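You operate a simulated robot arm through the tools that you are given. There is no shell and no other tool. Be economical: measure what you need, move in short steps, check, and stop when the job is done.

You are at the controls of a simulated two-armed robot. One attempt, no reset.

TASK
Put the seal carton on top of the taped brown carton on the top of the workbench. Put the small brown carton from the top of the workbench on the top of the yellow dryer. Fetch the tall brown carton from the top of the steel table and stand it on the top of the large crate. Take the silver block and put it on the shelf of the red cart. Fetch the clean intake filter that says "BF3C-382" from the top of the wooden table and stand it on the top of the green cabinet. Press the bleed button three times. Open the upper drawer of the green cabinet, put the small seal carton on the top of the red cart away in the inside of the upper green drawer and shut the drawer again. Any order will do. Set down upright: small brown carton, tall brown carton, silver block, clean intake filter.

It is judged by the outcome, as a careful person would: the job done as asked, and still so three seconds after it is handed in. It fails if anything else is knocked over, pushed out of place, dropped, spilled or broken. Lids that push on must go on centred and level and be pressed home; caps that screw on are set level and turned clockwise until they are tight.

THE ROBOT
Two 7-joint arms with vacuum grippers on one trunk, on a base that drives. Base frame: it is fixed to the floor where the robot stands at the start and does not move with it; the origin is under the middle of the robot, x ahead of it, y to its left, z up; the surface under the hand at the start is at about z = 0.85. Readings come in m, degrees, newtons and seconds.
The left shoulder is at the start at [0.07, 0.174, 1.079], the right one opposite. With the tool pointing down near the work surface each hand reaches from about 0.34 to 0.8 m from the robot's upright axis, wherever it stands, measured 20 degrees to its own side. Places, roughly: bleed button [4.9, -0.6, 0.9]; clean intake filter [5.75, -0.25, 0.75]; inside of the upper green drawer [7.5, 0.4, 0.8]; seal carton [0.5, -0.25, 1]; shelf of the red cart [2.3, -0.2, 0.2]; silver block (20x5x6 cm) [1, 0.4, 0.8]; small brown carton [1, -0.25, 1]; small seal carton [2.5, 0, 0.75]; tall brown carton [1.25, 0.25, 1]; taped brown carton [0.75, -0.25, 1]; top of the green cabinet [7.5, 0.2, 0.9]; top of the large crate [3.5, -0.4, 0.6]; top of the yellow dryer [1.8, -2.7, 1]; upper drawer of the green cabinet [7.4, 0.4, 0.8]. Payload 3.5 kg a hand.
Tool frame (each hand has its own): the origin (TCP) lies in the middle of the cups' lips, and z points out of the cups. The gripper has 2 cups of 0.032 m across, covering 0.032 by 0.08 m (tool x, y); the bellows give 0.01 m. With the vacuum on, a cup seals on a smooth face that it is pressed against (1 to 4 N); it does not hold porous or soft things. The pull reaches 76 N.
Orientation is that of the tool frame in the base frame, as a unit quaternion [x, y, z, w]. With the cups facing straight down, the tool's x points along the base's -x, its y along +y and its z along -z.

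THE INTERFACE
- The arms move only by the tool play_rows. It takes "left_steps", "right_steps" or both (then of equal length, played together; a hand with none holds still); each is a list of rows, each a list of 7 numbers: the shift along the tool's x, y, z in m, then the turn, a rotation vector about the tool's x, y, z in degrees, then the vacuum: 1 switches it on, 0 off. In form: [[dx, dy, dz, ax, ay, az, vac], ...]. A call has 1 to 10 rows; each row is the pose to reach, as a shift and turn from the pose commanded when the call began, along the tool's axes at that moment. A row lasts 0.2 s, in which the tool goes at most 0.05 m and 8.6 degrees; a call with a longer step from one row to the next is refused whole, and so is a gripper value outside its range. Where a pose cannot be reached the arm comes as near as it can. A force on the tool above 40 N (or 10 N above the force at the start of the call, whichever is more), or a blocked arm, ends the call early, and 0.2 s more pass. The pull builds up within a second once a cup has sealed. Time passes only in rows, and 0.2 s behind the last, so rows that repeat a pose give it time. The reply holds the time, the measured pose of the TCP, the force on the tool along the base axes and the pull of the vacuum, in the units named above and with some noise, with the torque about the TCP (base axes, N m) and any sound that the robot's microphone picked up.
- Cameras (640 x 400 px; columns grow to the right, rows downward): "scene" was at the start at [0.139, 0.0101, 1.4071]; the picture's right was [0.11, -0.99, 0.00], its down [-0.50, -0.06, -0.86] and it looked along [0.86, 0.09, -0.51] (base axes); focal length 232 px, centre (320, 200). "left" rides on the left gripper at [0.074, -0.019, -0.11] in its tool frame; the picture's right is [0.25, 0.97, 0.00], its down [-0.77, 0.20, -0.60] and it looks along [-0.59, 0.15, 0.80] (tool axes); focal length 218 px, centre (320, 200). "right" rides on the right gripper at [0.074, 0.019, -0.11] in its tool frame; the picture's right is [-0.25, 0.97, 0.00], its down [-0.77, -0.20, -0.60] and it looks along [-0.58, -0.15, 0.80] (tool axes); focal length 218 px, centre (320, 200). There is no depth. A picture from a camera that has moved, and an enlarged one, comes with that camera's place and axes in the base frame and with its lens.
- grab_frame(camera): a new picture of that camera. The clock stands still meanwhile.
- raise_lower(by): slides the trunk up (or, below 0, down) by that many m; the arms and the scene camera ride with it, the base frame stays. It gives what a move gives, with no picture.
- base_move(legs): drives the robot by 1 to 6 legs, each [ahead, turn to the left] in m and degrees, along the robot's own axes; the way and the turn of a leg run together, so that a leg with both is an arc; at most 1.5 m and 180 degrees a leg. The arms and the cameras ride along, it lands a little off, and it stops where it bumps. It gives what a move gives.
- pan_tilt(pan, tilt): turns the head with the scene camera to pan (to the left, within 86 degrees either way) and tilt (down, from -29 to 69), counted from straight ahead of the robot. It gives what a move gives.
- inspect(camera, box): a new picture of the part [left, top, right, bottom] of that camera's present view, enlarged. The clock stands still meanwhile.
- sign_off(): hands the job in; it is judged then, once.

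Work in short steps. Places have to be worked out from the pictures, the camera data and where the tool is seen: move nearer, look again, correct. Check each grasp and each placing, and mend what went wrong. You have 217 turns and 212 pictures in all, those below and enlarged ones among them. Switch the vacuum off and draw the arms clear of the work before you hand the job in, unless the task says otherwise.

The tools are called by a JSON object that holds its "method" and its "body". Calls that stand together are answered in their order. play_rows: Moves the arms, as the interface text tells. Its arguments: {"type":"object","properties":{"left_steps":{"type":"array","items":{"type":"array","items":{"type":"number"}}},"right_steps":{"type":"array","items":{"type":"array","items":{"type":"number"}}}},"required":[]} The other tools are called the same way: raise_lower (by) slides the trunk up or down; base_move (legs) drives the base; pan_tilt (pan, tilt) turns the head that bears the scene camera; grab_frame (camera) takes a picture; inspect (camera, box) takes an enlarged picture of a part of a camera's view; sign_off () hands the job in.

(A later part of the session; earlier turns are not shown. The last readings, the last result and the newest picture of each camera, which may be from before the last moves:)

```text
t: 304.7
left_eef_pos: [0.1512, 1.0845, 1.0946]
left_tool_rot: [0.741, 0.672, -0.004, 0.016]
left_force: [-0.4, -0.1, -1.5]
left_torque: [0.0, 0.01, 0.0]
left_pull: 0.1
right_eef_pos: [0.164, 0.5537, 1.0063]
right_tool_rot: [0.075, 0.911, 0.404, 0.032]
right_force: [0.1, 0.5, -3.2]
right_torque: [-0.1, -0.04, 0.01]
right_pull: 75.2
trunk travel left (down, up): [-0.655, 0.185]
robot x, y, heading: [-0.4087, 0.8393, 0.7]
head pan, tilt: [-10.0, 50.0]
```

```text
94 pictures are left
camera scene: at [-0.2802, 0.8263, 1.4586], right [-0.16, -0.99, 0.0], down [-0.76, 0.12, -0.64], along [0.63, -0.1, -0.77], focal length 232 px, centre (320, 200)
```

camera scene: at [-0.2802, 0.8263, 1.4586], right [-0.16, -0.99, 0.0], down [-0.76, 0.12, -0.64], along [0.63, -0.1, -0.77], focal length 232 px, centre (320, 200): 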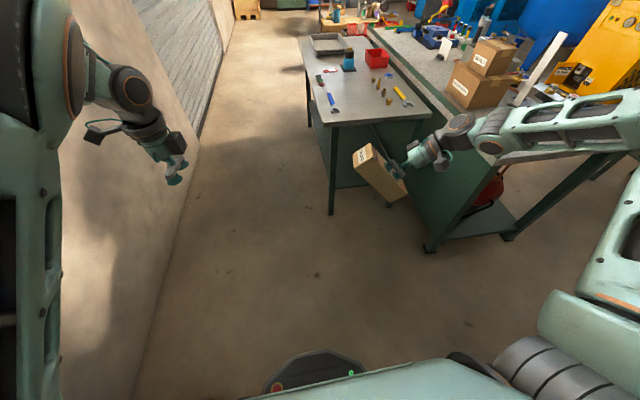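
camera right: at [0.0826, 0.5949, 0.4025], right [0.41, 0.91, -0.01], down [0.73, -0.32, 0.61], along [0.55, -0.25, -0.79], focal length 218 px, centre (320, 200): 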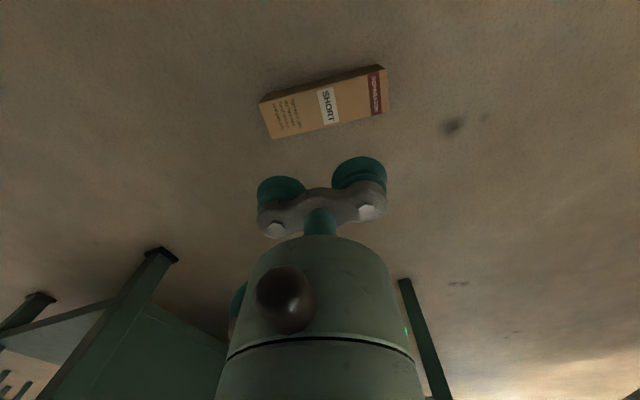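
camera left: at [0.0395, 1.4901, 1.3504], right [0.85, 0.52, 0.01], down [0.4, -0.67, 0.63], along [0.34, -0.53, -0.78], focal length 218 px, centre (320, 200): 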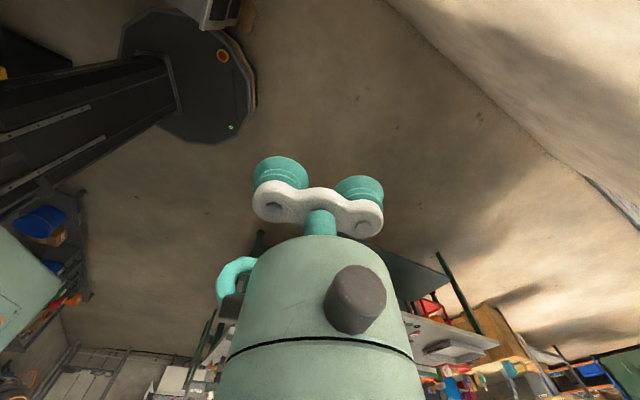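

The tilt works and the carton's top turns upward. I finish the tilt to upright.

{"method": "play_rows", "body": {"right_steps": [[0, 0, 0, -8, 0, 0, 1], [0, 0, 0, -16, 0, 0, 1], [0, 0, 0, -24, 0, 0, 1], [0, 0, 0, -32, 0, 0, 1], [0, 0, 0, -40, 0, 0, 1], [0, 0, 0, -42, 0, 0, 1]]}}

{"method": "grab_frame", "body": {"camera": "scene"}}

```text
t: 306.1
left_eef_pos: [0.1397, 1.1612, 1.0682]
left_tool_rot: [0.736, 0.676, -0.021, 0.035]
left_force: [0.0, 0.1, 0.4]
left_torque: [-0.08, -0.03, 0.03]
left_pull: 0.1
right_eef_pos: [0.1609, 0.6098, 1.0054]
right_tool_rot: [0.054, 0.753, 0.654, 0.06]
right_force: [0.2, 0.1, -3.2]
right_torque: [-0.17, 0.07, -0.05]
right_pull: 75.6
trunk travel left (down, up): [-0.655, 0.185]
robot x, y, heading: [-0.4043, 0.8417, 1.0]
head pan, tilt: [-10.0, 50.0]
stopped in row 6 (right hand): the arm was blocked; the commanded pose is now the measured one
```

```text
93 pictures are left
camera scene: at [-0.2771, 0.7627, 1.4621], right [-0.16, -0.99, -0.05], down [-0.76, 0.15, -0.63], along [0.63, -0.06, -0.77], focal length 232 px, centre (320, 200)
```

scene: 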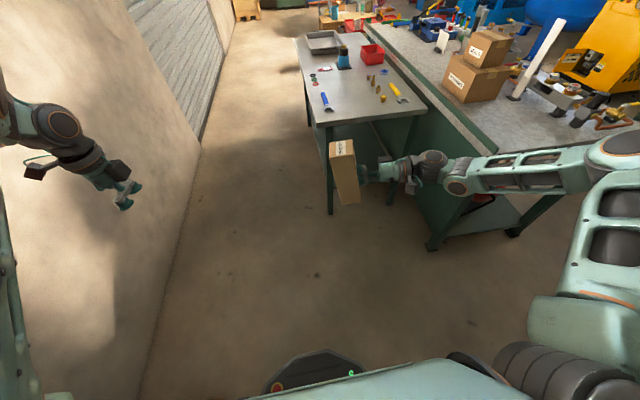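

The arm is blocked — the elbow seems to press on the bench corner and the body leans. I undo part of the tilt at once.

{"method": "play_rows", "body": {"right_steps": [[0, 0.01, 0, 6, 0, 0, 1], [0, 0.02, 0, 12, 0, 0, 1], [0, 0.02, 0, 18, 0, 0, 1], [0, 0.02, 0, 24, 0, 0, 1]]}}

{"method": "grab_frame", "body": {"camera": "scene"}}

```text
t: 307.1
left_eef_pos: [0.1458, 1.1295, 1.0811]
left_tool_rot: [0.74, 0.671, -0.015, 0.03]
left_force: [0.1, 1.3, 0.0]
left_torque: [-0.05, 0.03, 0.0]
left_pull: 0.1
right_eef_pos: [0.1612, 0.5873, 1.0267]
right_tool_rot: [0.07, 0.86, 0.503, 0.047]
right_force: [0.4, 0.6, -3.3]
right_torque: [-0.15, 0.03, -0.05]
right_pull: 75.9
trunk travel left (down, up): [-0.655, 0.185]
robot x, y, heading: [-0.4075, 0.8439, 1.0]
head pan, tilt: [-10.0, 50.0]
```

```text
92 pictures are left
camera scene: at [-0.2804, 0.7857, 1.4608], right [-0.16, -0.99, -0.03], down [-0.76, 0.14, -0.64], along [0.63, -0.08, -0.77], focal length 232 px, centre (320, 200)
```

scene: 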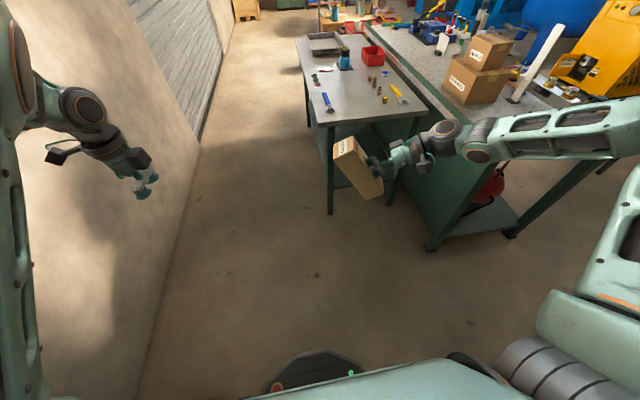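

The lean is only partly gone. I return the hand to its earlier, comfortable pose and see whether the body recovers.

{"method": "play_rows", "body": {"right_steps": [[0, 0, 0, 6, 0, 0, 1], [0, 0, 0, 12, 0, 0, 1], [0, 0, 0, 18, 0, 0, 1], [0, 0, 0, 24, 0, 0, 1], [0, 0, 0, 30, 0, 0, 1], [0, 0, 0, 30, 0, 0, 1], [0, 0, 0, 30, 0, 0, 1]]}}

{"method": "pan_tilt", "body": {"pan": -60, "tilt": 50}}

{"method": "grab_frame", "body": {"camera": "scene"}}

```text
t: 308.6
left_eef_pos: [0.1458, 1.1526, 1.072]
left_tool_rot: [0.739, 0.672, -0.022, 0.037]
left_force: [-0.4, 0.4, 0.8]
left_torque: [-0.06, 0.0, -0.04]
left_pull: 0.1
right_eef_pos: [0.1637, 0.6114, 1.03]
right_tool_rot: [0.077, 0.964, 0.253, 0.028]
right_force: [0.4, 1.0, -2.1]
right_torque: [-0.18, 0.0, -0.03]
right_pull: 75.6
trunk travel left (down, up): [-0.655, 0.185]
robot x, y, heading: [-0.4041, 0.8427, 1.3]
head pan, tilt: [-10.0, 50.0]
```

```text
t: 309.8
left_eef_pos: [0.1454, 1.1455, 1.0727]
left_tool_rot: [0.739, 0.672, -0.02, 0.035]
left_force: [0.7, -0.2, 0.0]
left_torque: [-0.02, 0.01, -0.01]
left_pull: 0.0
right_eef_pos: [0.1623, 0.6053, 1.0285]
right_tool_rot: [0.079, 0.963, 0.256, 0.028]
right_force: [-0.7, 0.1, -3.5]
right_torque: [-0.14, -0.05, -0.04]
right_pull: 75.6
trunk travel left (down, up): [-0.655, 0.185]
robot x, y, heading: [-0.4067, 0.8424, 0.9]
head pan, tilt: [-60.0, 50.0]
```

```text
91 pictures are left
camera scene: at [-0.3168, 0.7774, 1.4584], right [-0.86, -0.52, 0.0], down [-0.4, 0.66, -0.64], along [0.33, -0.55, -0.77], focal length 232 px, centre (320, 200)
```

scene: 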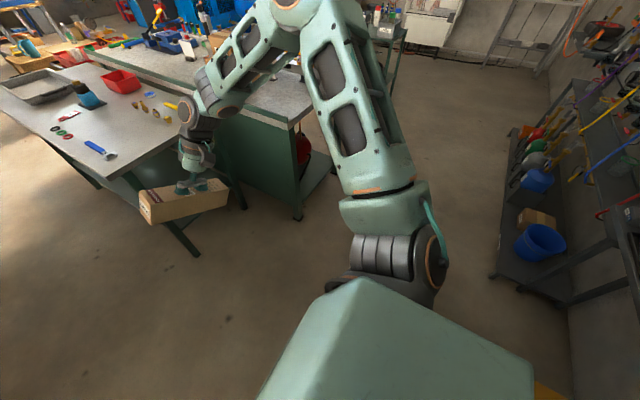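

The body seems to be rocking sideways. I hold still for a moment and read again.

{"method": "play_rows", "body": {"right_steps": [[0, 0, 0, 0, 0, 0, 1], [0, 0, 0, 0, 0, 0, 1], [0, 0, 0, 0, 0, 0, 1], [0, 0, 0, 0, 0, 0, 1], [0, 0, 0, 0, 0, 0, 1]]}}

{"method": "pan_tilt", "body": {"pan": 0, "tilt": 50}}

{"method": "grab_frame", "body": {"camera": "scene"}}

```text
t: 311.0
left_eef_pos: [0.1464, 1.1443, 1.0732]
left_tool_rot: [0.739, 0.672, -0.019, 0.035]
left_force: [0.2, 0.7, -0.1]
left_torque: [0.05, 0.01, 0.01]
left_pull: 0.2
right_eef_pos: [0.1626, 0.6039, 1.0276]
right_tool_rot: [0.079, 0.963, 0.257, 0.027]
right_force: [-0.5, 0.5, -2.9]
right_torque: [-0.12, -0.03, -0.05]
right_pull: 75.4
trunk travel left (down, up): [-0.655, 0.185]
robot x, y, heading: [-0.4056, 0.8414, 1.1]
head pan, tilt: [-60.0, 50.0]
```

```text
t: 312.3
left_eef_pos: [0.1477, 1.1453, 1.0733]
left_tool_rot: [0.74, 0.672, -0.019, 0.035]
left_force: [0.1, -0.1, -0.3]
left_torque: [0.02, 0.0, 0.01]
left_pull: 0.0
right_eef_pos: [0.1622, 0.6029, 1.0265]
right_tool_rot: [0.079, 0.963, 0.256, 0.027]
right_force: [0.3, -0.5, -3.4]
right_torque: [-0.13, 0.01, -0.02]
right_pull: 75.2
trunk travel left (down, up): [-0.655, 0.185]
robot x, y, heading: [-0.4076, 0.8427, 1.1]
head pan, tilt: [0.0, 50.0]
```

```text
90 pictures are left
camera scene: at [-0.2795, 0.8438, 1.4583], right [0.02, -1.0, 0.0], down [-0.77, -0.01, -0.64], along [0.64, 0.01, -0.77], focal length 232 px, centre (320, 200)
```

scene: 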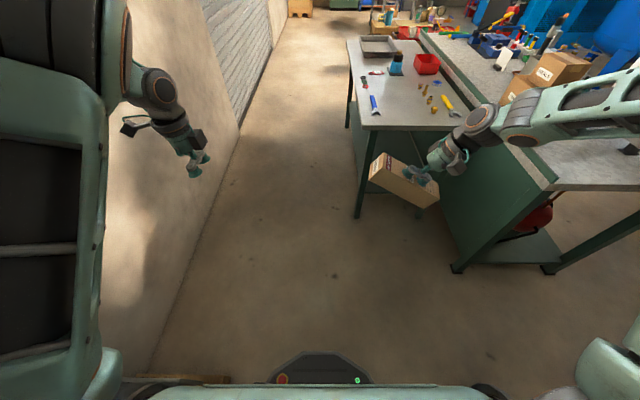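

The body is level again; only the hand poses had shifted. A better way is to level the hand, turn it so the carton's top points ahead, then tilt, so that the hand points forward. First I level and turn.

{"method": "play_rows", "body": {"right_steps": [[0, 0, 0, 8, 0, 0, 1], [0, 0, 0, 16, 0, 0, 1], [0, 0, 0, 24, 0, 0, 1], [0, 0, 0, 29.8, 0, 0, 1], [0, 0, 0, 29.8, 0, 0, 1]]}}

{"method": "play_rows", "body": {"right_steps": [[0, 0, 0, 0, 0, 8, 1], [0, 0, 0, 0, 0, 16, 1], [0, 0, 0, 0, 0, 24, 1], [0, 0, 0, 0, 0, 32, 1], [0, 0, 0, 0, 0, 40, 1], [0, 0, 0, 0, 0, 48, 1], [0, 0, 0, 0, 0, 56, 1], [0, 0, 0, 0, 0, 64, 1], [0, 0, 0, 0, 0, 72, 1], [0, 0, 0, 0, 0, 80, 1]]}}

{"method": "grab_frame", "body": {"camera": "scene"}}

```text
t: 313.5
left_eef_pos: [0.1459, 1.1439, 1.0747]
left_tool_rot: [0.739, 0.673, -0.018, 0.035]
left_force: [0.1, -0.5, 0.0]
left_torque: [0.04, -0.02, 0.0]
left_pull: 0.0
right_eef_pos: [0.1613, 0.6033, 1.0282]
right_tool_rot: [0.084, 0.996, 0.001, 0.006]
right_force: [-0.4, 0.0, -2.6]
right_torque: [-0.06, -0.05, 0.0]
right_pull: 75.2
trunk travel left (down, up): [-0.655, 0.185]
robot x, y, heading: [-0.4041, 0.8409, 0.9]
head pan, tilt: [0.0, 50.0]
```

```text
t: 315.7
left_eef_pos: [0.1456, 1.1458, 1.0733]
left_tool_rot: [0.739, 0.672, -0.02, 0.036]
left_force: [-0.1, -0.3, -0.2]
left_torque: [-0.01, -0.01, -0.01]
left_pull: 0.0
right_eef_pos: [0.1631, 0.6033, 1.0278]
right_tool_rot: [0.706, 0.708, 0.005, 0.004]
right_force: [0.4, -0.1, -3.1]
right_torque: [-0.02, 0.1, -0.04]
right_pull: 75.7
trunk travel left (down, up): [-0.655, 0.185]
robot x, y, heading: [-0.406, 0.8398, 0.9]
head pan, tilt: [0.0, 50.0]
```

```text
89 pictures are left
camera scene: at [-0.2794, 0.8442, 1.4583], right [0.02, -1.0, 0.0], down [-0.77, -0.01, -0.64], along [0.64, 0.01, -0.77], focal length 232 px, centre (320, 200)
```

scene: 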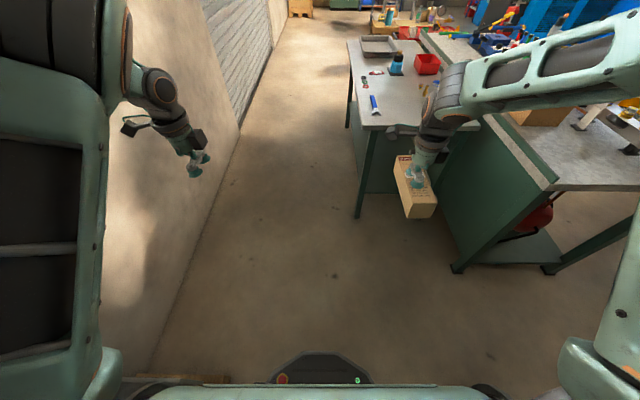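

The carton's top now points forward. I tilt the hand forward in steps.

{"method": "play_rows", "body": {"right_steps": [[0, 0, 0, -8, 0, 0, 1], [0, 0, 0, -16, 0, 0, 1], [0, 0, 0, -24, 0, 0, 1], [0, 0, 0, -32, 0, 0, 1], [0, 0, 0, -40, 0, 0, 1], [0, 0, 0, -48, 0, 0, 1], [0, 0, 0, -56, 0, 0, 1]]}}

{"method": "grab_frame", "body": {"camera": "scene"}}

```text
t: 317.3
left_eef_pos: [0.1458, 1.1452, 1.0721]
left_tool_rot: [0.739, 0.672, -0.019, 0.034]
left_force: [-0.1, -0.6, 0.0]
left_torque: [-0.01, 0.02, 0.04]
left_pull: 0.1
right_eef_pos: [0.1621, 0.6043, 1.0276]
right_tool_rot: [0.62, 0.624, 0.338, 0.335]
right_force: [1.0, 0.1, -2.4]
right_torque: [-0.02, 0.21, -0.05]
right_pull: 74.9
trunk travel left (down, up): [-0.655, 0.185]
robot x, y, heading: [-0.4042, 0.8425, 1.1]
head pan, tilt: [0.0, 50.0]
```

```text
88 pictures are left
camera scene: at [-0.2793, 0.8442, 1.4583], right [0.02, -1.0, 0.0], down [-0.77, -0.01, -0.64], along [0.64, 0.01, -0.77], focal length 232 px, centre (320, 200)
```

scene: 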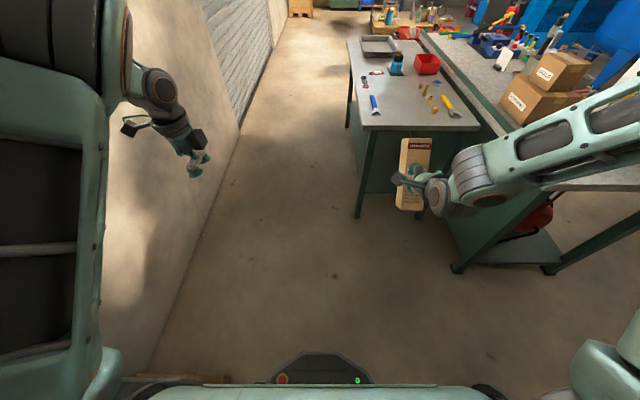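

No strain so far. I finish the tilt to vertical.

{"method": "play_rows", "body": {"right_steps": [[0, 0, 0, -8, 0, 0, 1], [0, 0, 0, -16, 0, 0, 1], [0, 0, 0, -24, 0, 0, 1], [0, 0, 0, -30, 0, 0, 1], [0, 0, 0, -33.5, 0, 0, 1]]}}

{"method": "grab_frame", "body": {"camera": "scene"}}

{"method": "grab_frame", "body": {"camera": "right"}}

```text
t: 318.5
left_eef_pos: [0.1462, 1.1439, 1.0754]
left_tool_rot: [0.74, 0.672, -0.019, 0.035]
left_force: [0.1, 0.3, -0.1]
left_torque: [0.0, 0.01, 0.01]
left_pull: 0.1
right_eef_pos: [0.1619, 0.6026, 1.0265]
right_tool_rot: [0.497, 0.501, 0.503, 0.5]
right_force: [-0.2, -1.2, -3.7]
right_torque: [0.01, 0.17, -0.07]
right_pull: 75.9
trunk travel left (down, up): [-0.655, 0.185]
robot x, y, heading: [-0.4065, 0.8414, 1.2]
head pan, tilt: [0.0, 50.0]
```

```text
87 pictures are left
camera scene: at [-0.2794, 0.8419, 1.4583], right [0.02, -1.0, 0.0], down [-0.77, -0.01, -0.64], along [0.64, 0.01, -0.77], focal length 232 px, centre (320, 200)
```

scene: 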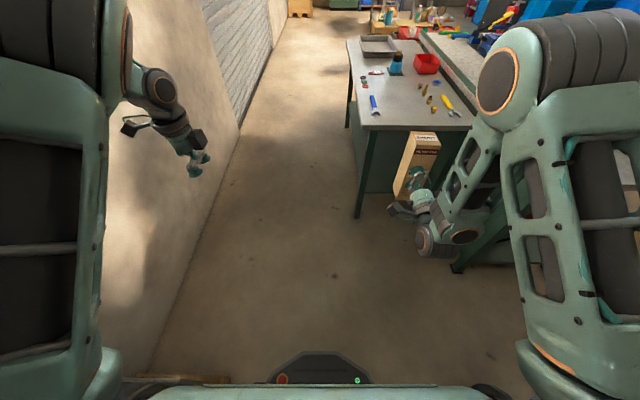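

```text
86 pictures are left
camera right: at [0.0516, 0.6754, 1.0453], right [0.0, -0.25, 0.97], down [-0.6, -0.77, -0.21], along [0.8, -0.58, -0.15], focal length 218 px, centre (320, 200)
```

right: 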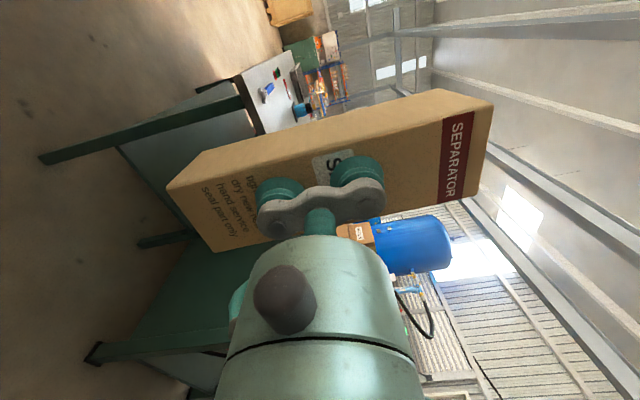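

The carton is now upright in a firm two-cup side grip, hand pointing forward. I drive into the aisle left of the steel table at y≈1.05.

{"method": "base_move", "body": {"legs": [[0, 18], [0.64, 0], [0, -18]]}}

{"method": "pan_tilt", "body": {"pan": 0, "tilt": 35}}

{"method": "grab_frame", "body": {"camera": "scene"}}

```text
t: 324.1
left_eef_pos: [0.7525, 1.3627, 1.0736]
left_tool_rot: [0.737, 0.675, -0.019, 0.035]
left_force: [0.3, -0.4, 0.4]
left_torque: [-0.01, -0.01, -0.01]
left_pull: 0.1
right_eef_pos: [0.7725, 0.8232, 1.0262]
right_tool_rot: [0.495, 0.503, 0.505, 0.497]
right_force: [0.5, 0.7, -2.6]
right_torque: [0.03, 0.19, -0.06]
right_pull: 75.3
trunk travel left (down, up): [-0.655, 0.185]
robot x, y, heading: [0.2004, 1.0544, 1.5]
head pan, tilt: [0.0, 50.0]
```

```text
t: 324.9
left_eef_pos: [0.7516, 1.3623, 1.0743]
left_tool_rot: [0.736, 0.675, -0.02, 0.037]
left_force: [-0.1, -0.1, -0.3]
left_torque: [0.01, 0.02, 0.03]
left_pull: 0.0
right_eef_pos: [0.7724, 0.8223, 1.0264]
right_tool_rot: [0.495, 0.503, 0.505, 0.496]
right_force: [0.2, 0.3, -2.9]
right_torque: [-0.02, 0.18, -0.04]
right_pull: 75.6
trunk travel left (down, up): [-0.655, 0.185]
robot x, y, heading: [0.1998, 1.0544, 1.5]
head pan, tilt: [0.0, 35.0]
```

```text
85 pictures are left
camera scene: at [0.3397, 1.0571, 1.48], right [0.03, -1.0, 0.0], down [-0.57, -0.01, -0.82], along [0.82, 0.02, -0.57], focal length 232 px, centre (320, 200)
```

scene: 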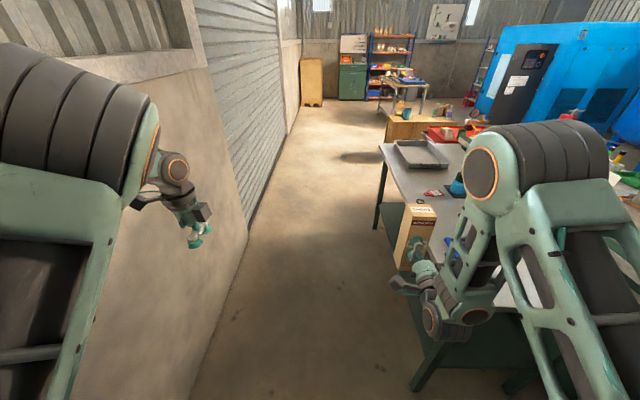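

Clearances look fine on both sides. I raise the trunk for safety over the table and drive on 1.5 m.

{"method": "raise_lower", "body": {"by": 0.17}}

{"method": "base_move", "body": {"legs": [[0, -1.5], [1.5, 0], [0.4, 0]]}}

{"method": "pan_tilt", "body": {"pan": -45, "tilt": 40}}

{"method": "grab_frame", "body": {"camera": "scene"}}

```text
t: 326.8
left_eef_pos: [0.752, 1.3633, 1.2444]
left_tool_rot: [0.737, 0.675, -0.02, 0.036]
left_force: [0.3, -0.1, -0.3]
left_torque: [0.0, 0.01, -0.01]
left_pull: 0.2
right_eef_pos: [0.7709, 0.8212, 1.1969]
right_tool_rot: [0.495, 0.503, 0.505, 0.496]
right_force: [0.5, -0.4, -3.1]
right_torque: [0.03, 0.16, -0.03]
right_pull: 75.7
trunk travel left (down, up): [-0.825, 0.015]
robot x, y, heading: [0.2013, 1.0532, 1.5]
head pan, tilt: [0.0, 35.0]
```

```text
t: 336.7
left_eef_pos: [2.6534, 1.355, 1.2459]
left_tool_rot: [0.744, 0.666, -0.019, 0.036]
left_force: [0.2, -0.9, 0.0]
left_torque: [0.04, -0.02, 0.0]
left_pull: 0.1
right_eef_pos: [2.6625, 0.8148, 1.1983]
right_tool_rot: [0.501, 0.497, 0.499, 0.503]
right_force: [-0.2, 0.2, -1.9]
right_torque: [0.07, 0.22, -0.05]
right_pull: 75.3
trunk travel left (down, up): [-0.825, 0.015]
robot x, y, heading: [2.0986, 1.0594, 0.1]
head pan, tilt: [0.0, 35.0]
```

```text
t: 337.8
left_eef_pos: [2.6557, 1.3565, 1.2432]
left_tool_rot: [0.744, 0.667, -0.02, 0.035]
left_force: [0.3, 0.2, -0.6]
left_torque: [-0.02, -0.01, -0.01]
left_pull: 0.1
right_eef_pos: [2.6622, 0.8154, 1.1968]
right_tool_rot: [0.5, 0.497, 0.5, 0.503]
right_force: [1.2, -1.3, -3.1]
right_torque: [0.01, 0.2, -0.06]
right_pull: 75.5
trunk travel left (down, up): [-0.825, 0.015]
robot x, y, heading: [2.0938, 1.0577, 0.4]
head pan, tilt: [-45.0, 40.0]
```

```text
84 pictures are left
camera scene: at [2.2083, 0.9998, 1.6426], right [-0.7, -0.71, 0.0], down [-0.46, 0.45, -0.77], along [0.54, -0.54, -0.64], focal length 232 px, centre (320, 200)
```

scene: 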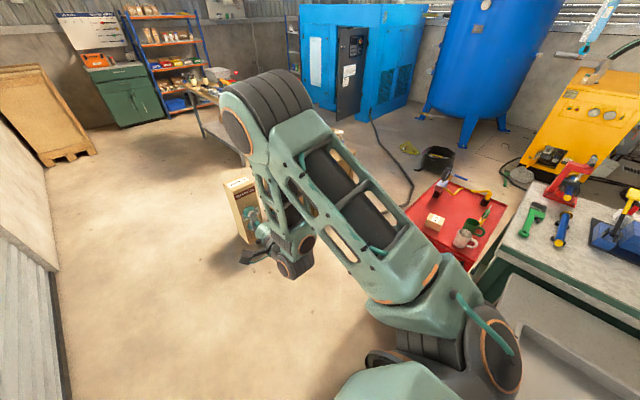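

The crate lies ahead to the right. I drive to x≈3.55, turn to face it, and look at its top.

{"method": "base_move", "body": {"legs": [[1.42, 0], [0, -90.3]]}}

{"method": "pan_tilt", "body": {"pan": 0, "tilt": 40}}

{"method": "grab_frame", "body": {"camera": "scene"}}

```text
t: 348.7
left_eef_pos: [3.803, 0.5027, 1.2436]
left_tool_rot: [0.997, -0.062, -0.04, 0.011]
left_force: [-0.2, -0.4, 0.0]
left_torque: [-0.03, -0.03, 0.0]
left_pull: 0.1
right_eef_pos: [3.2603, 0.5038, 1.1977]
right_tool_rot: [0.706, -0.008, -0.009, 0.708]
right_force: [-0.9, 0.4, -3.9]
right_torque: [0.21, -0.01, -0.06]
right_pull: 75.4
trunk travel left (down, up): [-0.825, 0.015]
robot x, y, heading: [3.516, 1.0653, -90.8]
head pan, tilt: [-45.0, 40.0]
```

```text
t: 349.8
left_eef_pos: [3.802, 0.5028, 1.2429]
left_tool_rot: [0.997, -0.062, -0.04, 0.011]
left_force: [0.3, -0.3, -0.1]
left_torque: [0.02, 0.03, 0.04]
left_pull: 0.0
right_eef_pos: [3.2604, 0.5036, 1.1976]
right_tool_rot: [0.706, -0.007, -0.008, 0.708]
right_force: [0.1, -0.3, -2.8]
right_torque: [0.22, -0.03, -0.03]
right_pull: 76.1
trunk travel left (down, up): [-0.825, 0.015]
robot x, y, heading: [3.5088, 1.0625, -90.7]
head pan, tilt: [0.0, 40.0]
```

```text
83 pictures are left
camera scene: at [3.5115, 0.9286, 1.6425], right [-1.0, 0.01, 0.0], down [0.01, 0.64, -0.77], along [-0.01, -0.77, -0.64], focal length 232 px, centre (320, 200)
```

scene: 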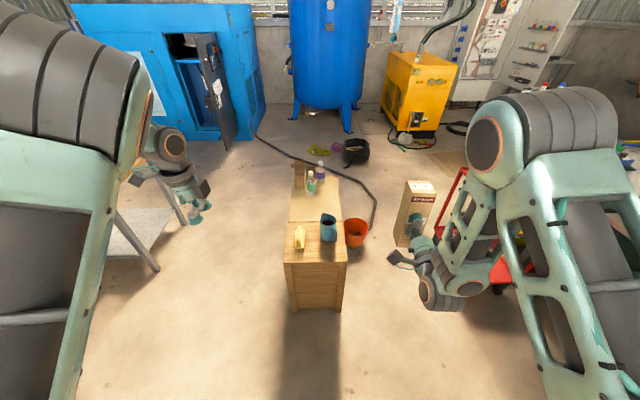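

{"method": "inspect", "body": {"camera": "scene", "box": [260, 140, 380, 320]}}

```text
2.22 times, centred on (320, 230) of scene
camera zoom: at [3.5115, 0.9286, 1.6425], right [-1.0, 0.01, 0.0], down [0.01, 0.64, -0.77], along [-0.01, -0.77, -0.64], focal length 517 px, centre (320, 133)
```

zoom: 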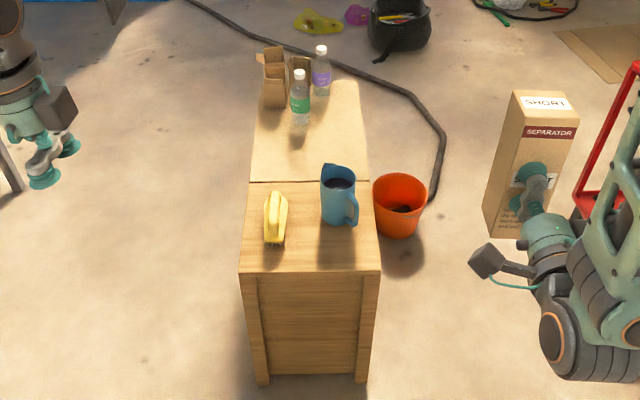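

The crate top spans x 3.36–3.69, y -0.62 to 0.19, with a mug and bananas near this end and bottles at the far end. The middle (y≈-0.2) is free and best reached from the east side, so I turn to check that floor.

{"method": "base_move", "body": {"legs": [[0, 90.7], [0.6, 0]]}}

{"method": "pan_tilt", "body": {"pan": -50, "tilt": 35}}

{"method": "grab_frame", "body": {"camera": "scene"}}

{"method": "pan_tilt", "body": {"pan": 0, "tilt": 30}}

{"method": "grab_frame", "body": {"camera": "scene"}}

```text
t: 357.2
left_eef_pos: [4.6715, 1.3828, 1.244]
left_tool_rot: [0.737, 0.675, -0.019, 0.036]
left_force: [0.1, 0.4, -1.2]
left_torque: [0.0, -0.02, -0.01]
left_pull: 0.0
right_eef_pos: [4.692, 0.8423, 1.1968]
right_tool_rot: [0.496, 0.502, 0.504, 0.498]
right_force: [-0.2, 0.6, -2.9]
right_torque: [0.03, 0.23, -0.01]
right_pull: 75.1
trunk travel left (down, up): [-0.825, 0.015]
robot x, y, heading: [4.1248, 1.0745, 1.3]
head pan, tilt: [0.0, 40.0]
```

```text
t: 358.3
left_eef_pos: [4.673, 1.3838, 1.2438]
left_tool_rot: [0.736, 0.675, -0.02, 0.036]
left_force: [-0.5, -0.9, -0.8]
left_torque: [0.01, -0.04, -0.03]
left_pull: 0.0
right_eef_pos: [4.6918, 0.8416, 1.1977]
right_tool_rot: [0.496, 0.503, 0.504, 0.498]
right_force: [0.3, 0.1, -3.2]
right_torque: [-0.01, 0.2, -0.02]
right_pull: 75.9
trunk travel left (down, up): [-0.825, 0.015]
robot x, y, heading: [4.1242, 1.0757, 1.5]
head pan, tilt: [-50.0, 35.0]
```

```text
81 pictures are left
camera scene: at [4.2301, 1.0106, 1.6501], right [-0.75, -0.66, 0.0], down [-0.38, 0.43, -0.82], along [0.54, -0.61, -0.57], focal length 232 px, centre (320, 200)
```

scene: 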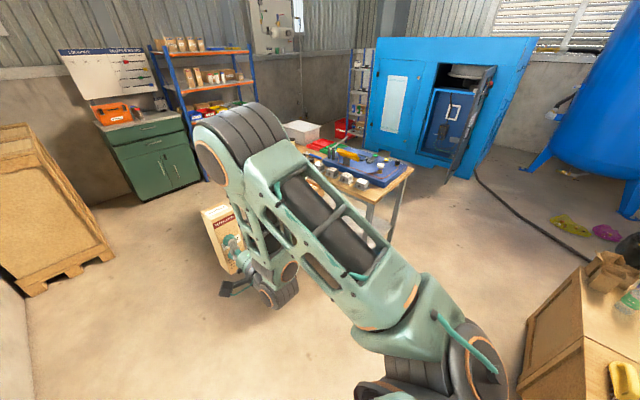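

```text
t: 359.5
left_eef_pos: [4.6711, 1.3834, 1.2436]
left_tool_rot: [0.737, 0.674, -0.02, 0.036]
left_force: [-0.7, -0.3, -0.4]
left_torque: [-0.02, 0.02, 0.0]
left_pull: 0.0
right_eef_pos: [4.6923, 0.8423, 1.1973]
right_tool_rot: [0.496, 0.502, 0.504, 0.497]
right_force: [-1.1, 0.3, -3.3]
right_torque: [0.0, 0.21, -0.06]
right_pull: 75.7
trunk travel left (down, up): [-0.825, 0.015]
robot x, y, heading: [4.1213, 1.0739, 1.4]
head pan, tilt: [0.0, 30.0]
```

```text
80 pictures are left
camera scene: at [4.2626, 1.0787, 1.6579], right [0.02, -1.0, 0.0], down [-0.5, -0.01, -0.87], along [0.87, 0.02, -0.5], focal length 232 px, centre (320, 200)
```

scene: 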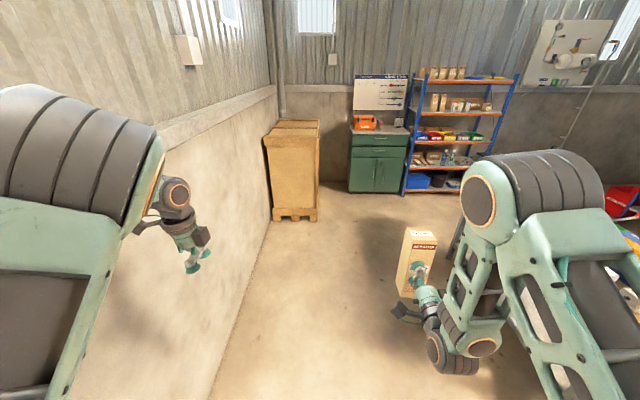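

The floor is free between the crate and the wooden table. I drive south to (4.16, -0.42) and turn to face the crate.

{"method": "base_move", "body": {"legs": [[0, -90], [1.48, 0], [0, -91.5]]}}

{"method": "pan_tilt", "body": {"pan": -5, "tilt": 45}}

{"method": "grab_frame", "body": {"camera": "scene"}}

{"method": "grab_frame", "body": {"camera": "left"}}

```text
t: 374.6
left_eef_pos: [3.6061, -0.7257, 1.2448]
left_tool_rot: [-0.666, 0.745, 0.035, 0.02]
left_force: [0.0, -0.3, 0.0]
left_torque: [-0.02, 0.0, 0.02]
left_pull: 0.1
right_eef_pos: [3.6002, -0.1841, 1.1969]
right_tool_rot: [-0.496, 0.502, 0.504, -0.498]
right_force: [-0.3, 0.2, -3.8]
right_torque: [-0.03, -0.22, -0.06]
right_pull: 75.4
trunk travel left (down, up): [-0.825, 0.015]
robot x, y, heading: [4.1639, -0.4291, 180.0]
head pan, tilt: [0.0, 30.0]
```

```text
t: 375.4
left_eef_pos: [3.6065, -0.7251, 1.2449]
left_tool_rot: [-0.666, 0.745, 0.035, 0.019]
left_force: [0.4, -0.5, -0.7]
left_torque: [0.01, 0.02, 0.05]
left_pull: 0.2
right_eef_pos: [3.5991, -0.1831, 1.1964]
right_tool_rot: [-0.496, 0.502, 0.504, -0.498]
right_force: [0.0, 0.4, -3.0]
right_torque: [-0.04, -0.19, -0.07]
right_pull: 75.2
trunk travel left (down, up): [-0.825, 0.015]
robot x, y, heading: [4.1654, -0.4299, 179.9]
head pan, tilt: [-5.0, 45.0]
```

```text
79 pictures are left
camera scene: at [4.0314, -0.4226, 1.6353], right [0.09, 1.0, 0.0], down [0.7, -0.06, -0.71], along [-0.7, 0.06, -0.71], focal length 232 px, centre (320, 200)
```

scene: 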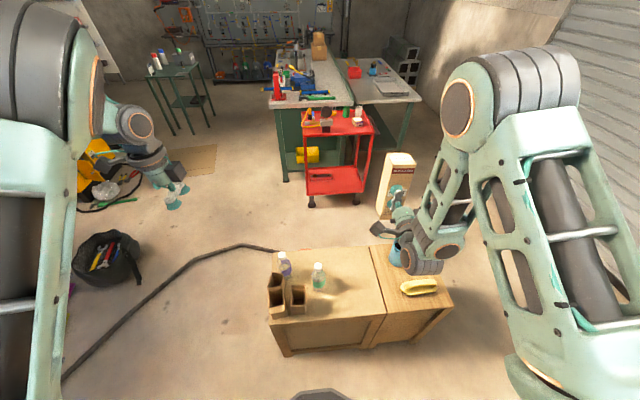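

```text
78 pictures are left
camera left: at [3.6196, -0.8077, 1.3467], right [-0.99, -0.14, 0.01], down [-0.1, 0.74, 0.67], along [-0.1, 0.66, -0.75], focal length 218 px, centre (320, 200)
```

left: 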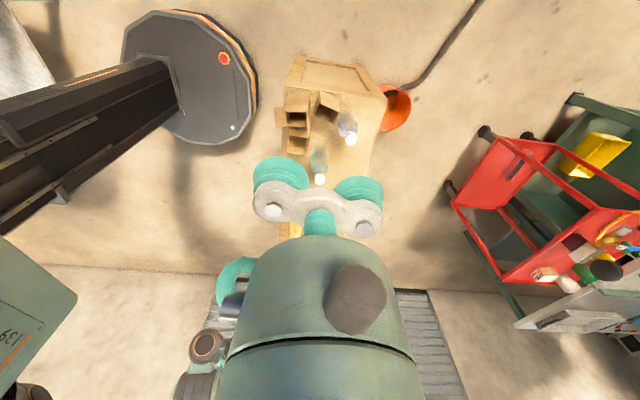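

The free spot is between the green bottle and the mug. I lower the trunk by 0.4 m while keeping the left hand high, and look again.

{"method": "play_rows", "body": {"left_steps": [[0, 0, -0.04, 0, 0, 0, 0], [0, 0, -0.08, 0, 0, 0, 0], [0, 0, -0.12, 0, 0, 0, 0], [0, 0, -0.16, 0, 0, 0, 0], [0, 0, -0.2, 0, 0, 0, 0]], "right_steps": [[0, 0, 0.01, 0, 0, 0, 1], [0, 0, 0.02, 0, 0, 0, 1], [0, 0, 0.03, 0, 0, 0, 1], [0, 0, 0.04, 0, 0, 0, 1], [0, 0, 0.04, 0, 0, 0, 1]]}}

{"method": "raise_lower", "body": {"by": -0.38}}

{"method": "grab_frame", "body": {"camera": "scene"}}

{"method": "grab_frame", "body": {"camera": "right"}}

```text
t: 376.6
left_eef_pos: [3.6129, -0.7419, 1.4443]
left_tool_rot: [-0.666, 0.745, 0.035, 0.02]
left_force: [-0.8, 0.0, -0.8]
left_torque: [-0.04, 0.01, 0.02]
left_pull: 0.1
right_eef_pos: [3.5608, -0.1849, 1.1991]
right_tool_rot: [-0.496, 0.501, 0.504, -0.499]
right_force: [0.7, 0.1, -3.4]
right_torque: [0.01, -0.21, -0.08]
right_pull: 75.2
trunk travel left (down, up): [-0.825, 0.015]
robot x, y, heading: [4.1632, -0.4297, 180.0]
head pan, tilt: [-5.0, 45.0]
```

```text
t: 380.3
left_eef_pos: [3.611, -0.7402, 1.065]
left_tool_rot: [-0.666, 0.745, 0.035, 0.02]
left_force: [0.1, 0.1, 0.6]
left_torque: [-0.01, 0.0, 0.01]
left_pull: 0.0
right_eef_pos: [3.5601, -0.1834, 0.8177]
right_tool_rot: [-0.496, 0.502, 0.504, -0.498]
right_force: [0.1, -1.2, -3.4]
right_torque: [-0.02, -0.25, -0.07]
right_pull: 75.6
trunk travel left (down, up): [-0.445, 0.395]
robot x, y, heading: [4.1621, -0.4297, 179.9]
head pan, tilt: [-5.0, 45.0]
```

```text
77 pictures are left
camera scene: at [4.0314, -0.4228, 1.2553], right [0.09, 1.0, 0.0], down [0.7, -0.06, -0.71], along [-0.7, 0.06, -0.71], focal length 232 px, centre (320, 200)
```

scene: 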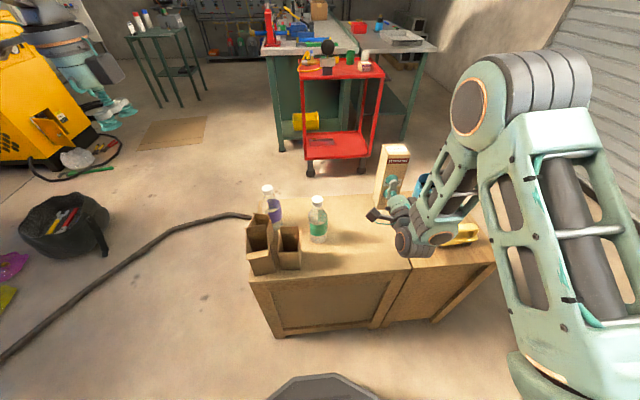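

```text
76 pictures are left
camera right: at [3.6698, -0.2578, 0.8364], right [0.01, 0.25, 0.97], down [0.61, 0.77, -0.2], along [-0.79, 0.59, -0.15], focal length 218 px, centre (320, 200)
```

right: 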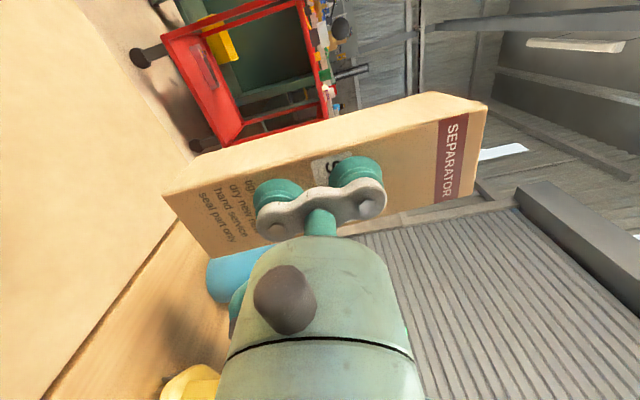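

The wrist stays beyond the crate's edge and above its top. I lower the carton straight down, slowly at the end.

{"method": "play_rows", "body": {"right_steps": [[0, -0.03, 0, 0, 0, 0, 1], [0, -0.06, 0, 0, 0, 0, 1], [0, -0.085, 0, 0, 0, 0, 1], [0, -0.1, 0, 0, 0, 0, 1], [0, -0.107, 0, 0, 0, 0, 1], [0, -0.113, 0, 0, 0, 0, 1], [0, -0.118, 0, 0, 0, 0, 1]]}}

{"method": "grab_frame", "body": {"camera": "right"}}

{"method": "inspect", "body": {"camera": "scene", "box": [240, 130, 500, 330]}}

```text
t: 381.9
left_eef_pos: [3.6106, -0.7411, 1.0636]
left_tool_rot: [-0.666, 0.745, 0.036, 0.019]
left_force: [-0.4, 0.7, 0.6]
left_torque: [0.03, 0.01, 0.01]
left_pull: 0.1
right_eef_pos: [3.5588, -0.1834, 0.7007]
right_tool_rot: [-0.497, 0.502, 0.503, -0.498]
right_force: [0.2, 0.1, -2.8]
right_torque: [-0.03, -0.21, -0.04]
right_pull: 75.6
trunk travel left (down, up): [-0.445, 0.395]
robot x, y, heading: [4.1648, -0.4289, 180.0]
head pan, tilt: [-5.0, 45.0]
```

```text
75 pictures are left
camera right: at [3.6697, -0.2574, 0.7183], right [0.01, 0.25, 0.97], down [0.61, 0.77, -0.2], along [-0.79, 0.59, -0.15], focal length 218 px, centre (320, 200)
```

right: 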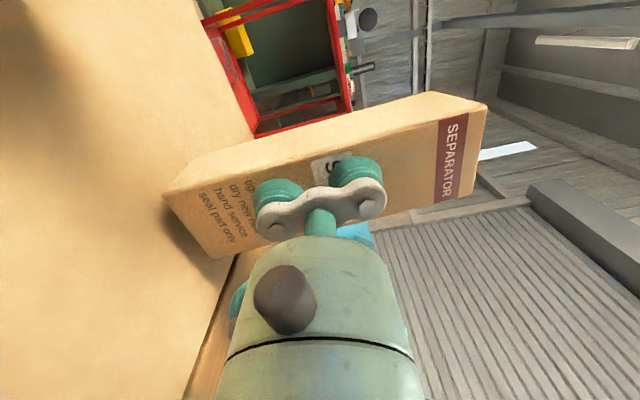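

```text
2.00 times, centred on (370, 230) of scene
camera zoom: at [4.0312, -0.4228, 1.2552], right [0.09, 1.0, 0.0], down [0.7, -0.06, -0.71], along [-0.7, 0.06, -0.71], focal length 465 px, centre (220, 140)
```

zoom: 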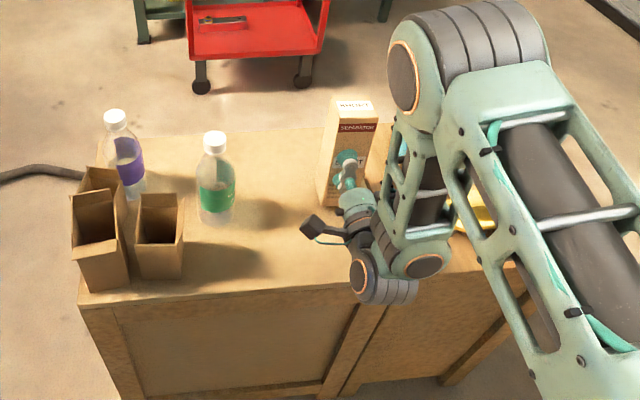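

No contact yet. I continue in 4 mm steps.

{"method": "play_rows", "body": {"right_steps": [[0, -0.004, 0, 0, 0, 0, 1], [0, -0.008, 0, 0, 0, 0, 1], [0, -0.012, 0, 0, 0, 0, 1], [0, -0.015, 0, 0, 0, 0, 1], [0, -0.018, 0, 0, 0, 0, 1]]}}

{"method": "inspect", "body": {"camera": "scene", "box": [360, 160, 460, 290]}}

```text
t: 383.1
left_eef_pos: [3.6128, -0.7408, 1.0646]
left_tool_rot: [-0.665, 0.745, 0.036, 0.018]
left_force: [0.1, -0.1, 0.0]
left_torque: [0.02, -0.02, -0.02]
left_pull: 0.1
right_eef_pos: [3.5598, -0.1833, 0.6845]
right_tool_rot: [-0.496, 0.5, 0.506, -0.498]
right_force: [5.1, 1.5, 19.6]
right_torque: [0.93, 0.12, -0.35]
right_pull: 75.1
trunk travel left (down, up): [-0.445, 0.395]
robot x, y, heading: [4.1637, -0.4334, 180.2]
head pan, tilt: [-5.0, 45.0]
```

```text
3.08 times, centred on (410, 225) of scene
camera zoom: at [4.0349, -0.4242, 1.2558], right [0.09, 1.0, 0.0], down [0.7, -0.06, -0.71], along [-0.71, 0.06, -0.7], focal length 715 px, centre (43, 123)
```

zoom: 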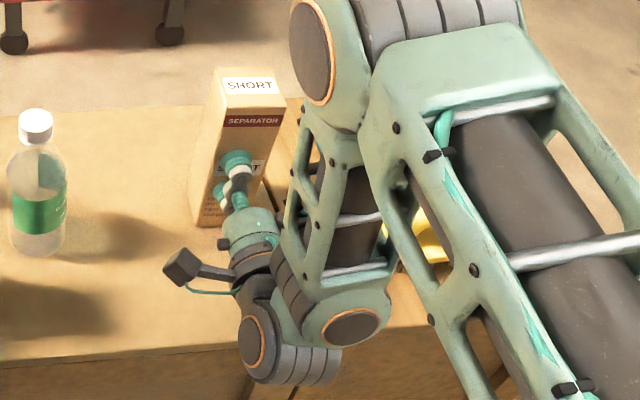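

The carton stands on the crate. I ease the pressure, release, and draw straight back.

{"method": "play_rows", "body": {"right_steps": [[0, 0.002, 0, 0, 0, 0, 1], [0, 0.002, 0, 0, 0, 0, 0], [0, 0.002, 0, 0, 0, 0, 0], [0, 0.002, 0, 0, 0, 0, 0], [0, 0.002, 0, 0, 0, 0, 0], [0, 0.002, -0.01, 0, 0, 0, 0], [0, 0.002, -0.03, 0, 0, 0, 0], [0, 0.002, -0.06, 0, 0, 0, 0], [0, 0.005, -0.09, 0, 0, 0, 0]]}}

{"method": "inspect", "body": {"camera": "scene", "box": [360, 130, 460, 290]}}

```text
t: 385.1
left_eef_pos: [3.6106, -0.7408, 1.0634]
left_tool_rot: [-0.665, 0.745, 0.035, 0.02]
left_force: [0.1, 0.0, 0.2]
left_torque: [0.0, -0.02, 0.0]
left_pull: 0.0
right_eef_pos: [3.6508, -0.1853, 0.6871]
right_tool_rot: [-0.497, 0.501, 0.504, -0.498]
right_force: [-0.1, 0.4, -0.1]
right_torque: [-0.01, 0.03, 0.01]
right_pull: 0.0
trunk travel left (down, up): [-0.445, 0.395]
robot x, y, heading: [4.1631, -0.431, 180.0]
head pan, tilt: [-5.0, 45.0]
```

```text
2.50 times, centred on (410, 210) of scene
camera zoom: at [4.0316, -0.423, 1.2553], right [0.09, 1.0, 0.0], down [0.7, -0.06, -0.71], along [-0.7, 0.06, -0.71], focal length 581 px, centre (95, 175)
```

zoom: 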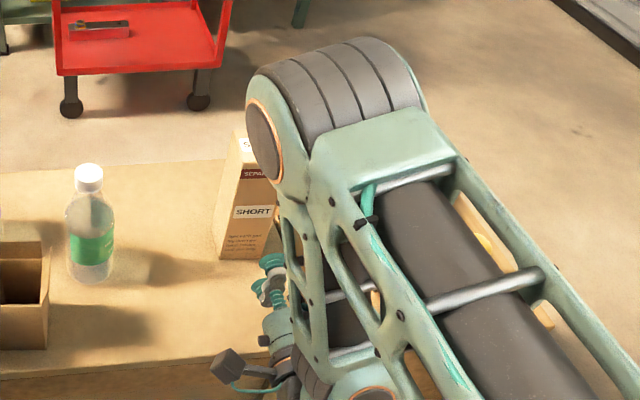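

The tall carton stands upright on the crate. I back off, raise the trunk, bring the right hand back to pointing down, and turn toward the wooden table for the bleed button.

{"method": "base_move", "body": {"legs": [[-0.12, 0]]}}

{"method": "raise_lower", "body": {"by": 0.35}}

{"method": "play_rows", "body": {"right_steps": [[0, 0, 0, 8, 0, 0, 0], [0, 0, 0, 16, 0, 0, 0], [0, 0, 0, 24, 0, 0, 0], [0, 0, 0, 32, 0, 0, 0], [0, 0, 0, 40, 0, 0, 0], [0, 0, 0, 48, 0, 0, 0], [0, 0, 0, 56, 0, 0, 0], [0, 0, 0, 64, 0, 0, 0], [0, 0, 0, 72, 0, 0, 0], [0, 0, 0, 80, 0, 0, 0]]}}

{"method": "base_move", "body": {"legs": [[0, 180]]}}

{"method": "pan_tilt", "body": {"pan": -10, "tilt": 35}}

{"method": "grab_frame", "body": {"camera": "scene"}}

```text
t: 386.3
left_eef_pos: [3.7325, -0.7406, 1.065]
left_tool_rot: [-0.666, 0.745, 0.036, 0.019]
left_force: [0.5, 0.0, 0.3]
left_torque: [-0.01, 0.05, 0.03]
left_pull: 0.1
right_eef_pos: [3.7729, -0.1838, 0.6879]
right_tool_rot: [-0.497, 0.501, 0.504, -0.498]
right_force: [0.3, 1.0, 0.3]
right_torque: [-0.02, 0.01, 0.0]
right_pull: 0.1
trunk travel left (down, up): [-0.445, 0.395]
robot x, y, heading: [4.2833, -0.4308, 179.7]
head pan, tilt: [-5.0, 45.0]
```

```text
t: 389.8
left_eef_pos: [3.7328, -0.74, 1.4137]
left_tool_rot: [-0.665, 0.745, 0.035, 0.02]
left_force: [0.4, 0.2, 0.2]
left_torque: [-0.03, -0.01, 0.01]
left_pull: 0.1
right_eef_pos: [3.7705, -0.184, 1.0387]
right_tool_rot: [-0.497, 0.502, 0.504, -0.498]
right_force: [-0.4, -0.4, 0.2]
right_torque: [0.01, -0.01, 0.03]
right_pull: 0.1
trunk travel left (down, up): [-0.795, 0.045]
robot x, y, heading: [4.2837, -0.4327, 179.9]
head pan, tilt: [-5.0, 45.0]
```

```text
t: 391.9
left_eef_pos: [3.7308, -0.7383, 1.4134]
left_tool_rot: [-0.666, 0.745, 0.034, 0.02]
left_force: [0.5, 0.4, 0.4]
left_torque: [-0.01, 0.01, 0.0]
left_pull: 0.0
right_eef_pos: [3.7716, -0.1829, 1.0371]
right_tool_rot: [-0.701, 0.708, 0.063, -0.062]
right_force: [-0.3, -0.5, -0.4]
right_torque: [-0.01, 0.04, -0.01]
right_pull: 0.2
right hand out of reach, approached as far as the arm can: row 4
trunk travel left (down, up): [-0.795, 0.045]
robot x, y, heading: [4.2839, -0.4313, 180.1]
head pan, tilt: [-5.0, 45.0]
```

```text
t: 399.8
left_eef_pos: [4.8225, -0.096, 1.4133]
left_tool_rot: [0.73, 0.682, -0.02, 0.035]
left_force: [0.1, 0.2, 0.9]
left_torque: [0.01, 0.0, 0.01]
left_pull: 0.0
right_eef_pos: [4.8072, -0.654, 1.0378]
right_tool_rot: [0.692, 0.717, 0.065, 0.062]
right_force: [0.1, -0.6, 0.9]
right_torque: [-0.02, -0.01, 0.02]
right_pull: 0.1
trunk travel left (down, up): [-0.795, 0.045]
robot x, y, heading: [4.2871, -0.4315, 2.7]
head pan, tilt: [-5.0, 45.0]
```

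```text
t: 400.5
left_eef_pos: [4.8234, -0.095, 1.4139]
left_tool_rot: [0.73, 0.682, -0.019, 0.036]
left_force: [0.6, -0.3, -1.0]
left_torque: [0.01, -0.02, 0.01]
left_pull: 0.0
right_eef_pos: [4.8087, -0.6539, 1.0389]
right_tool_rot: [0.692, 0.717, 0.063, 0.061]
right_force: [-0.8, -0.5, -0.1]
right_torque: [-0.03, -0.01, -0.04]
right_pull: 0.0
trunk travel left (down, up): [-0.795, 0.045]
robot x, y, heading: [4.2868, -0.4315, 2.2]
head pan, tilt: [-10.0, 35.0]
```

```text
71 pictures are left
camera scene: at [4.4214, -0.4396, 1.62], right [-0.13, -0.99, 0.0], down [-0.57, 0.07, -0.82], along [0.81, -0.11, -0.57], focal length 232 px, centre (320, 200)
```

scene: 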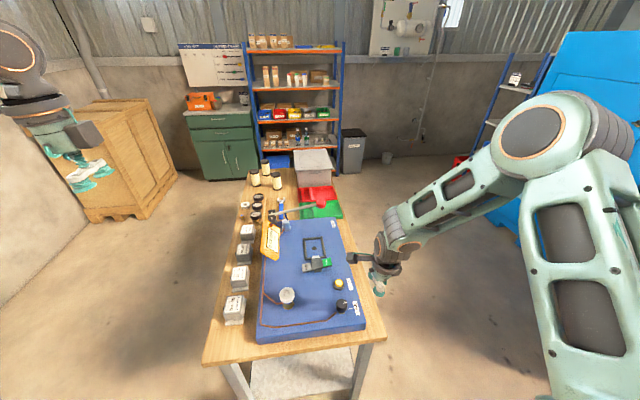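

{"method": "inspect", "body": {"camera": "scene", "box": [200, 140, 380, 370]}}

{"method": "inspect", "body": {"camera": "scene", "box": [250, 240, 370, 350]}}

```text
1.74 times, centred on (290, 255) of scene
camera zoom: at [4.4214, -0.4396, 1.62], right [-0.13, -0.99, 0.0], down [-0.57, 0.07, -0.82], along [0.81, -0.11, -0.57], focal length 404 px, centre (372, 104)
```

zoom: 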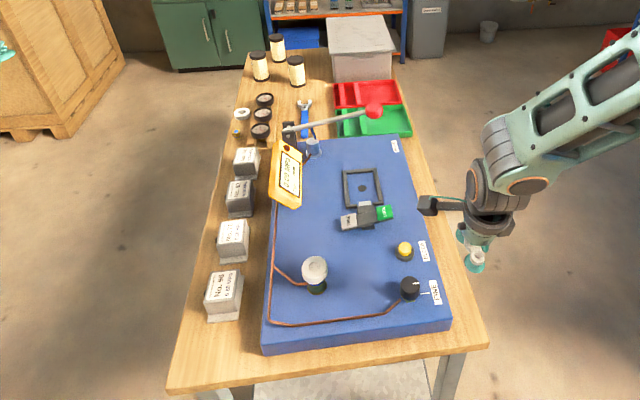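

```text
3.64 times, centred on (310, 295) of scene
camera zoom: at [4.4214, -0.4396, 1.62], right [-0.13, -0.99, 0.0], down [-0.57, 0.07, -0.82], along [0.81, -0.11, -0.57], focal length 845 px, centre (356, -146)
```

zoom: 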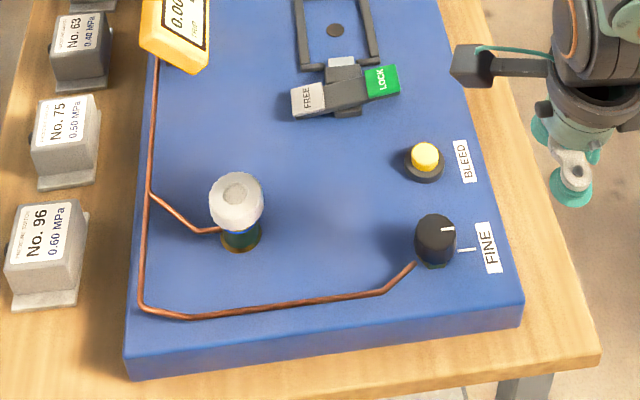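

The bleed button is the yellow one at about (4.92, -0.58), z≈0.9. I straighten the right hand and bring it above for a closer look.

{"method": "play_rows", "body": {"right_steps": [[0, 0, 0, 4, 0, 0, 0], [0, 0, 0, 8, 0, 0, 0], [0, 0, 0, 10, 0, 0, 0], [0, 0, 0, 10, 0, 0, 0]]}}

{"method": "grab_frame", "body": {"camera": "right"}}

```text
t: 401.5
left_eef_pos: [4.8226, -0.0966, 1.4145]
left_tool_rot: [0.73, 0.682, -0.019, 0.036]
left_force: [-0.7, -0.5, -0.1]
left_torque: [-0.01, 0.01, -0.01]
left_pull: 0.1
right_eef_pos: [4.8078, -0.6547, 1.038]
right_tool_rot: [0.694, 0.72, 0.001, 0.001]
right_force: [0.1, 0.3, 0.3]
right_torque: [0.01, 0.01, 0.0]
right_pull: 0.0
trunk travel left (down, up): [-0.795, 0.045]
robot x, y, heading: [4.2845, -0.431, 2.3]
head pan, tilt: [-10.0, 35.0]
```

```text
68 pictures are left
camera right: at [4.8251, -0.5789, 1.1483], right [0.98, -0.22, 0.0], down [-0.18, -0.78, 0.6], along [-0.13, -0.59, -0.8], focal length 218 px, centre (320, 200)
```

right: 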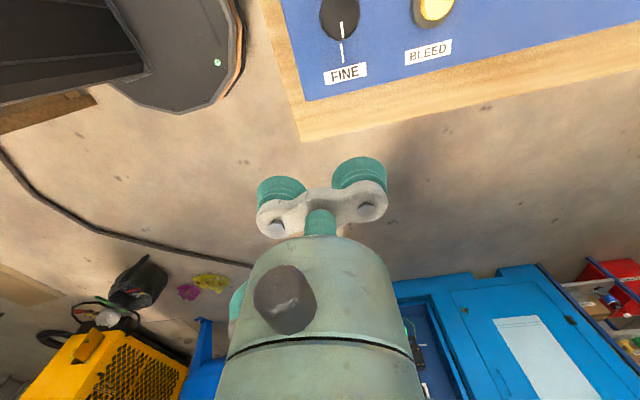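

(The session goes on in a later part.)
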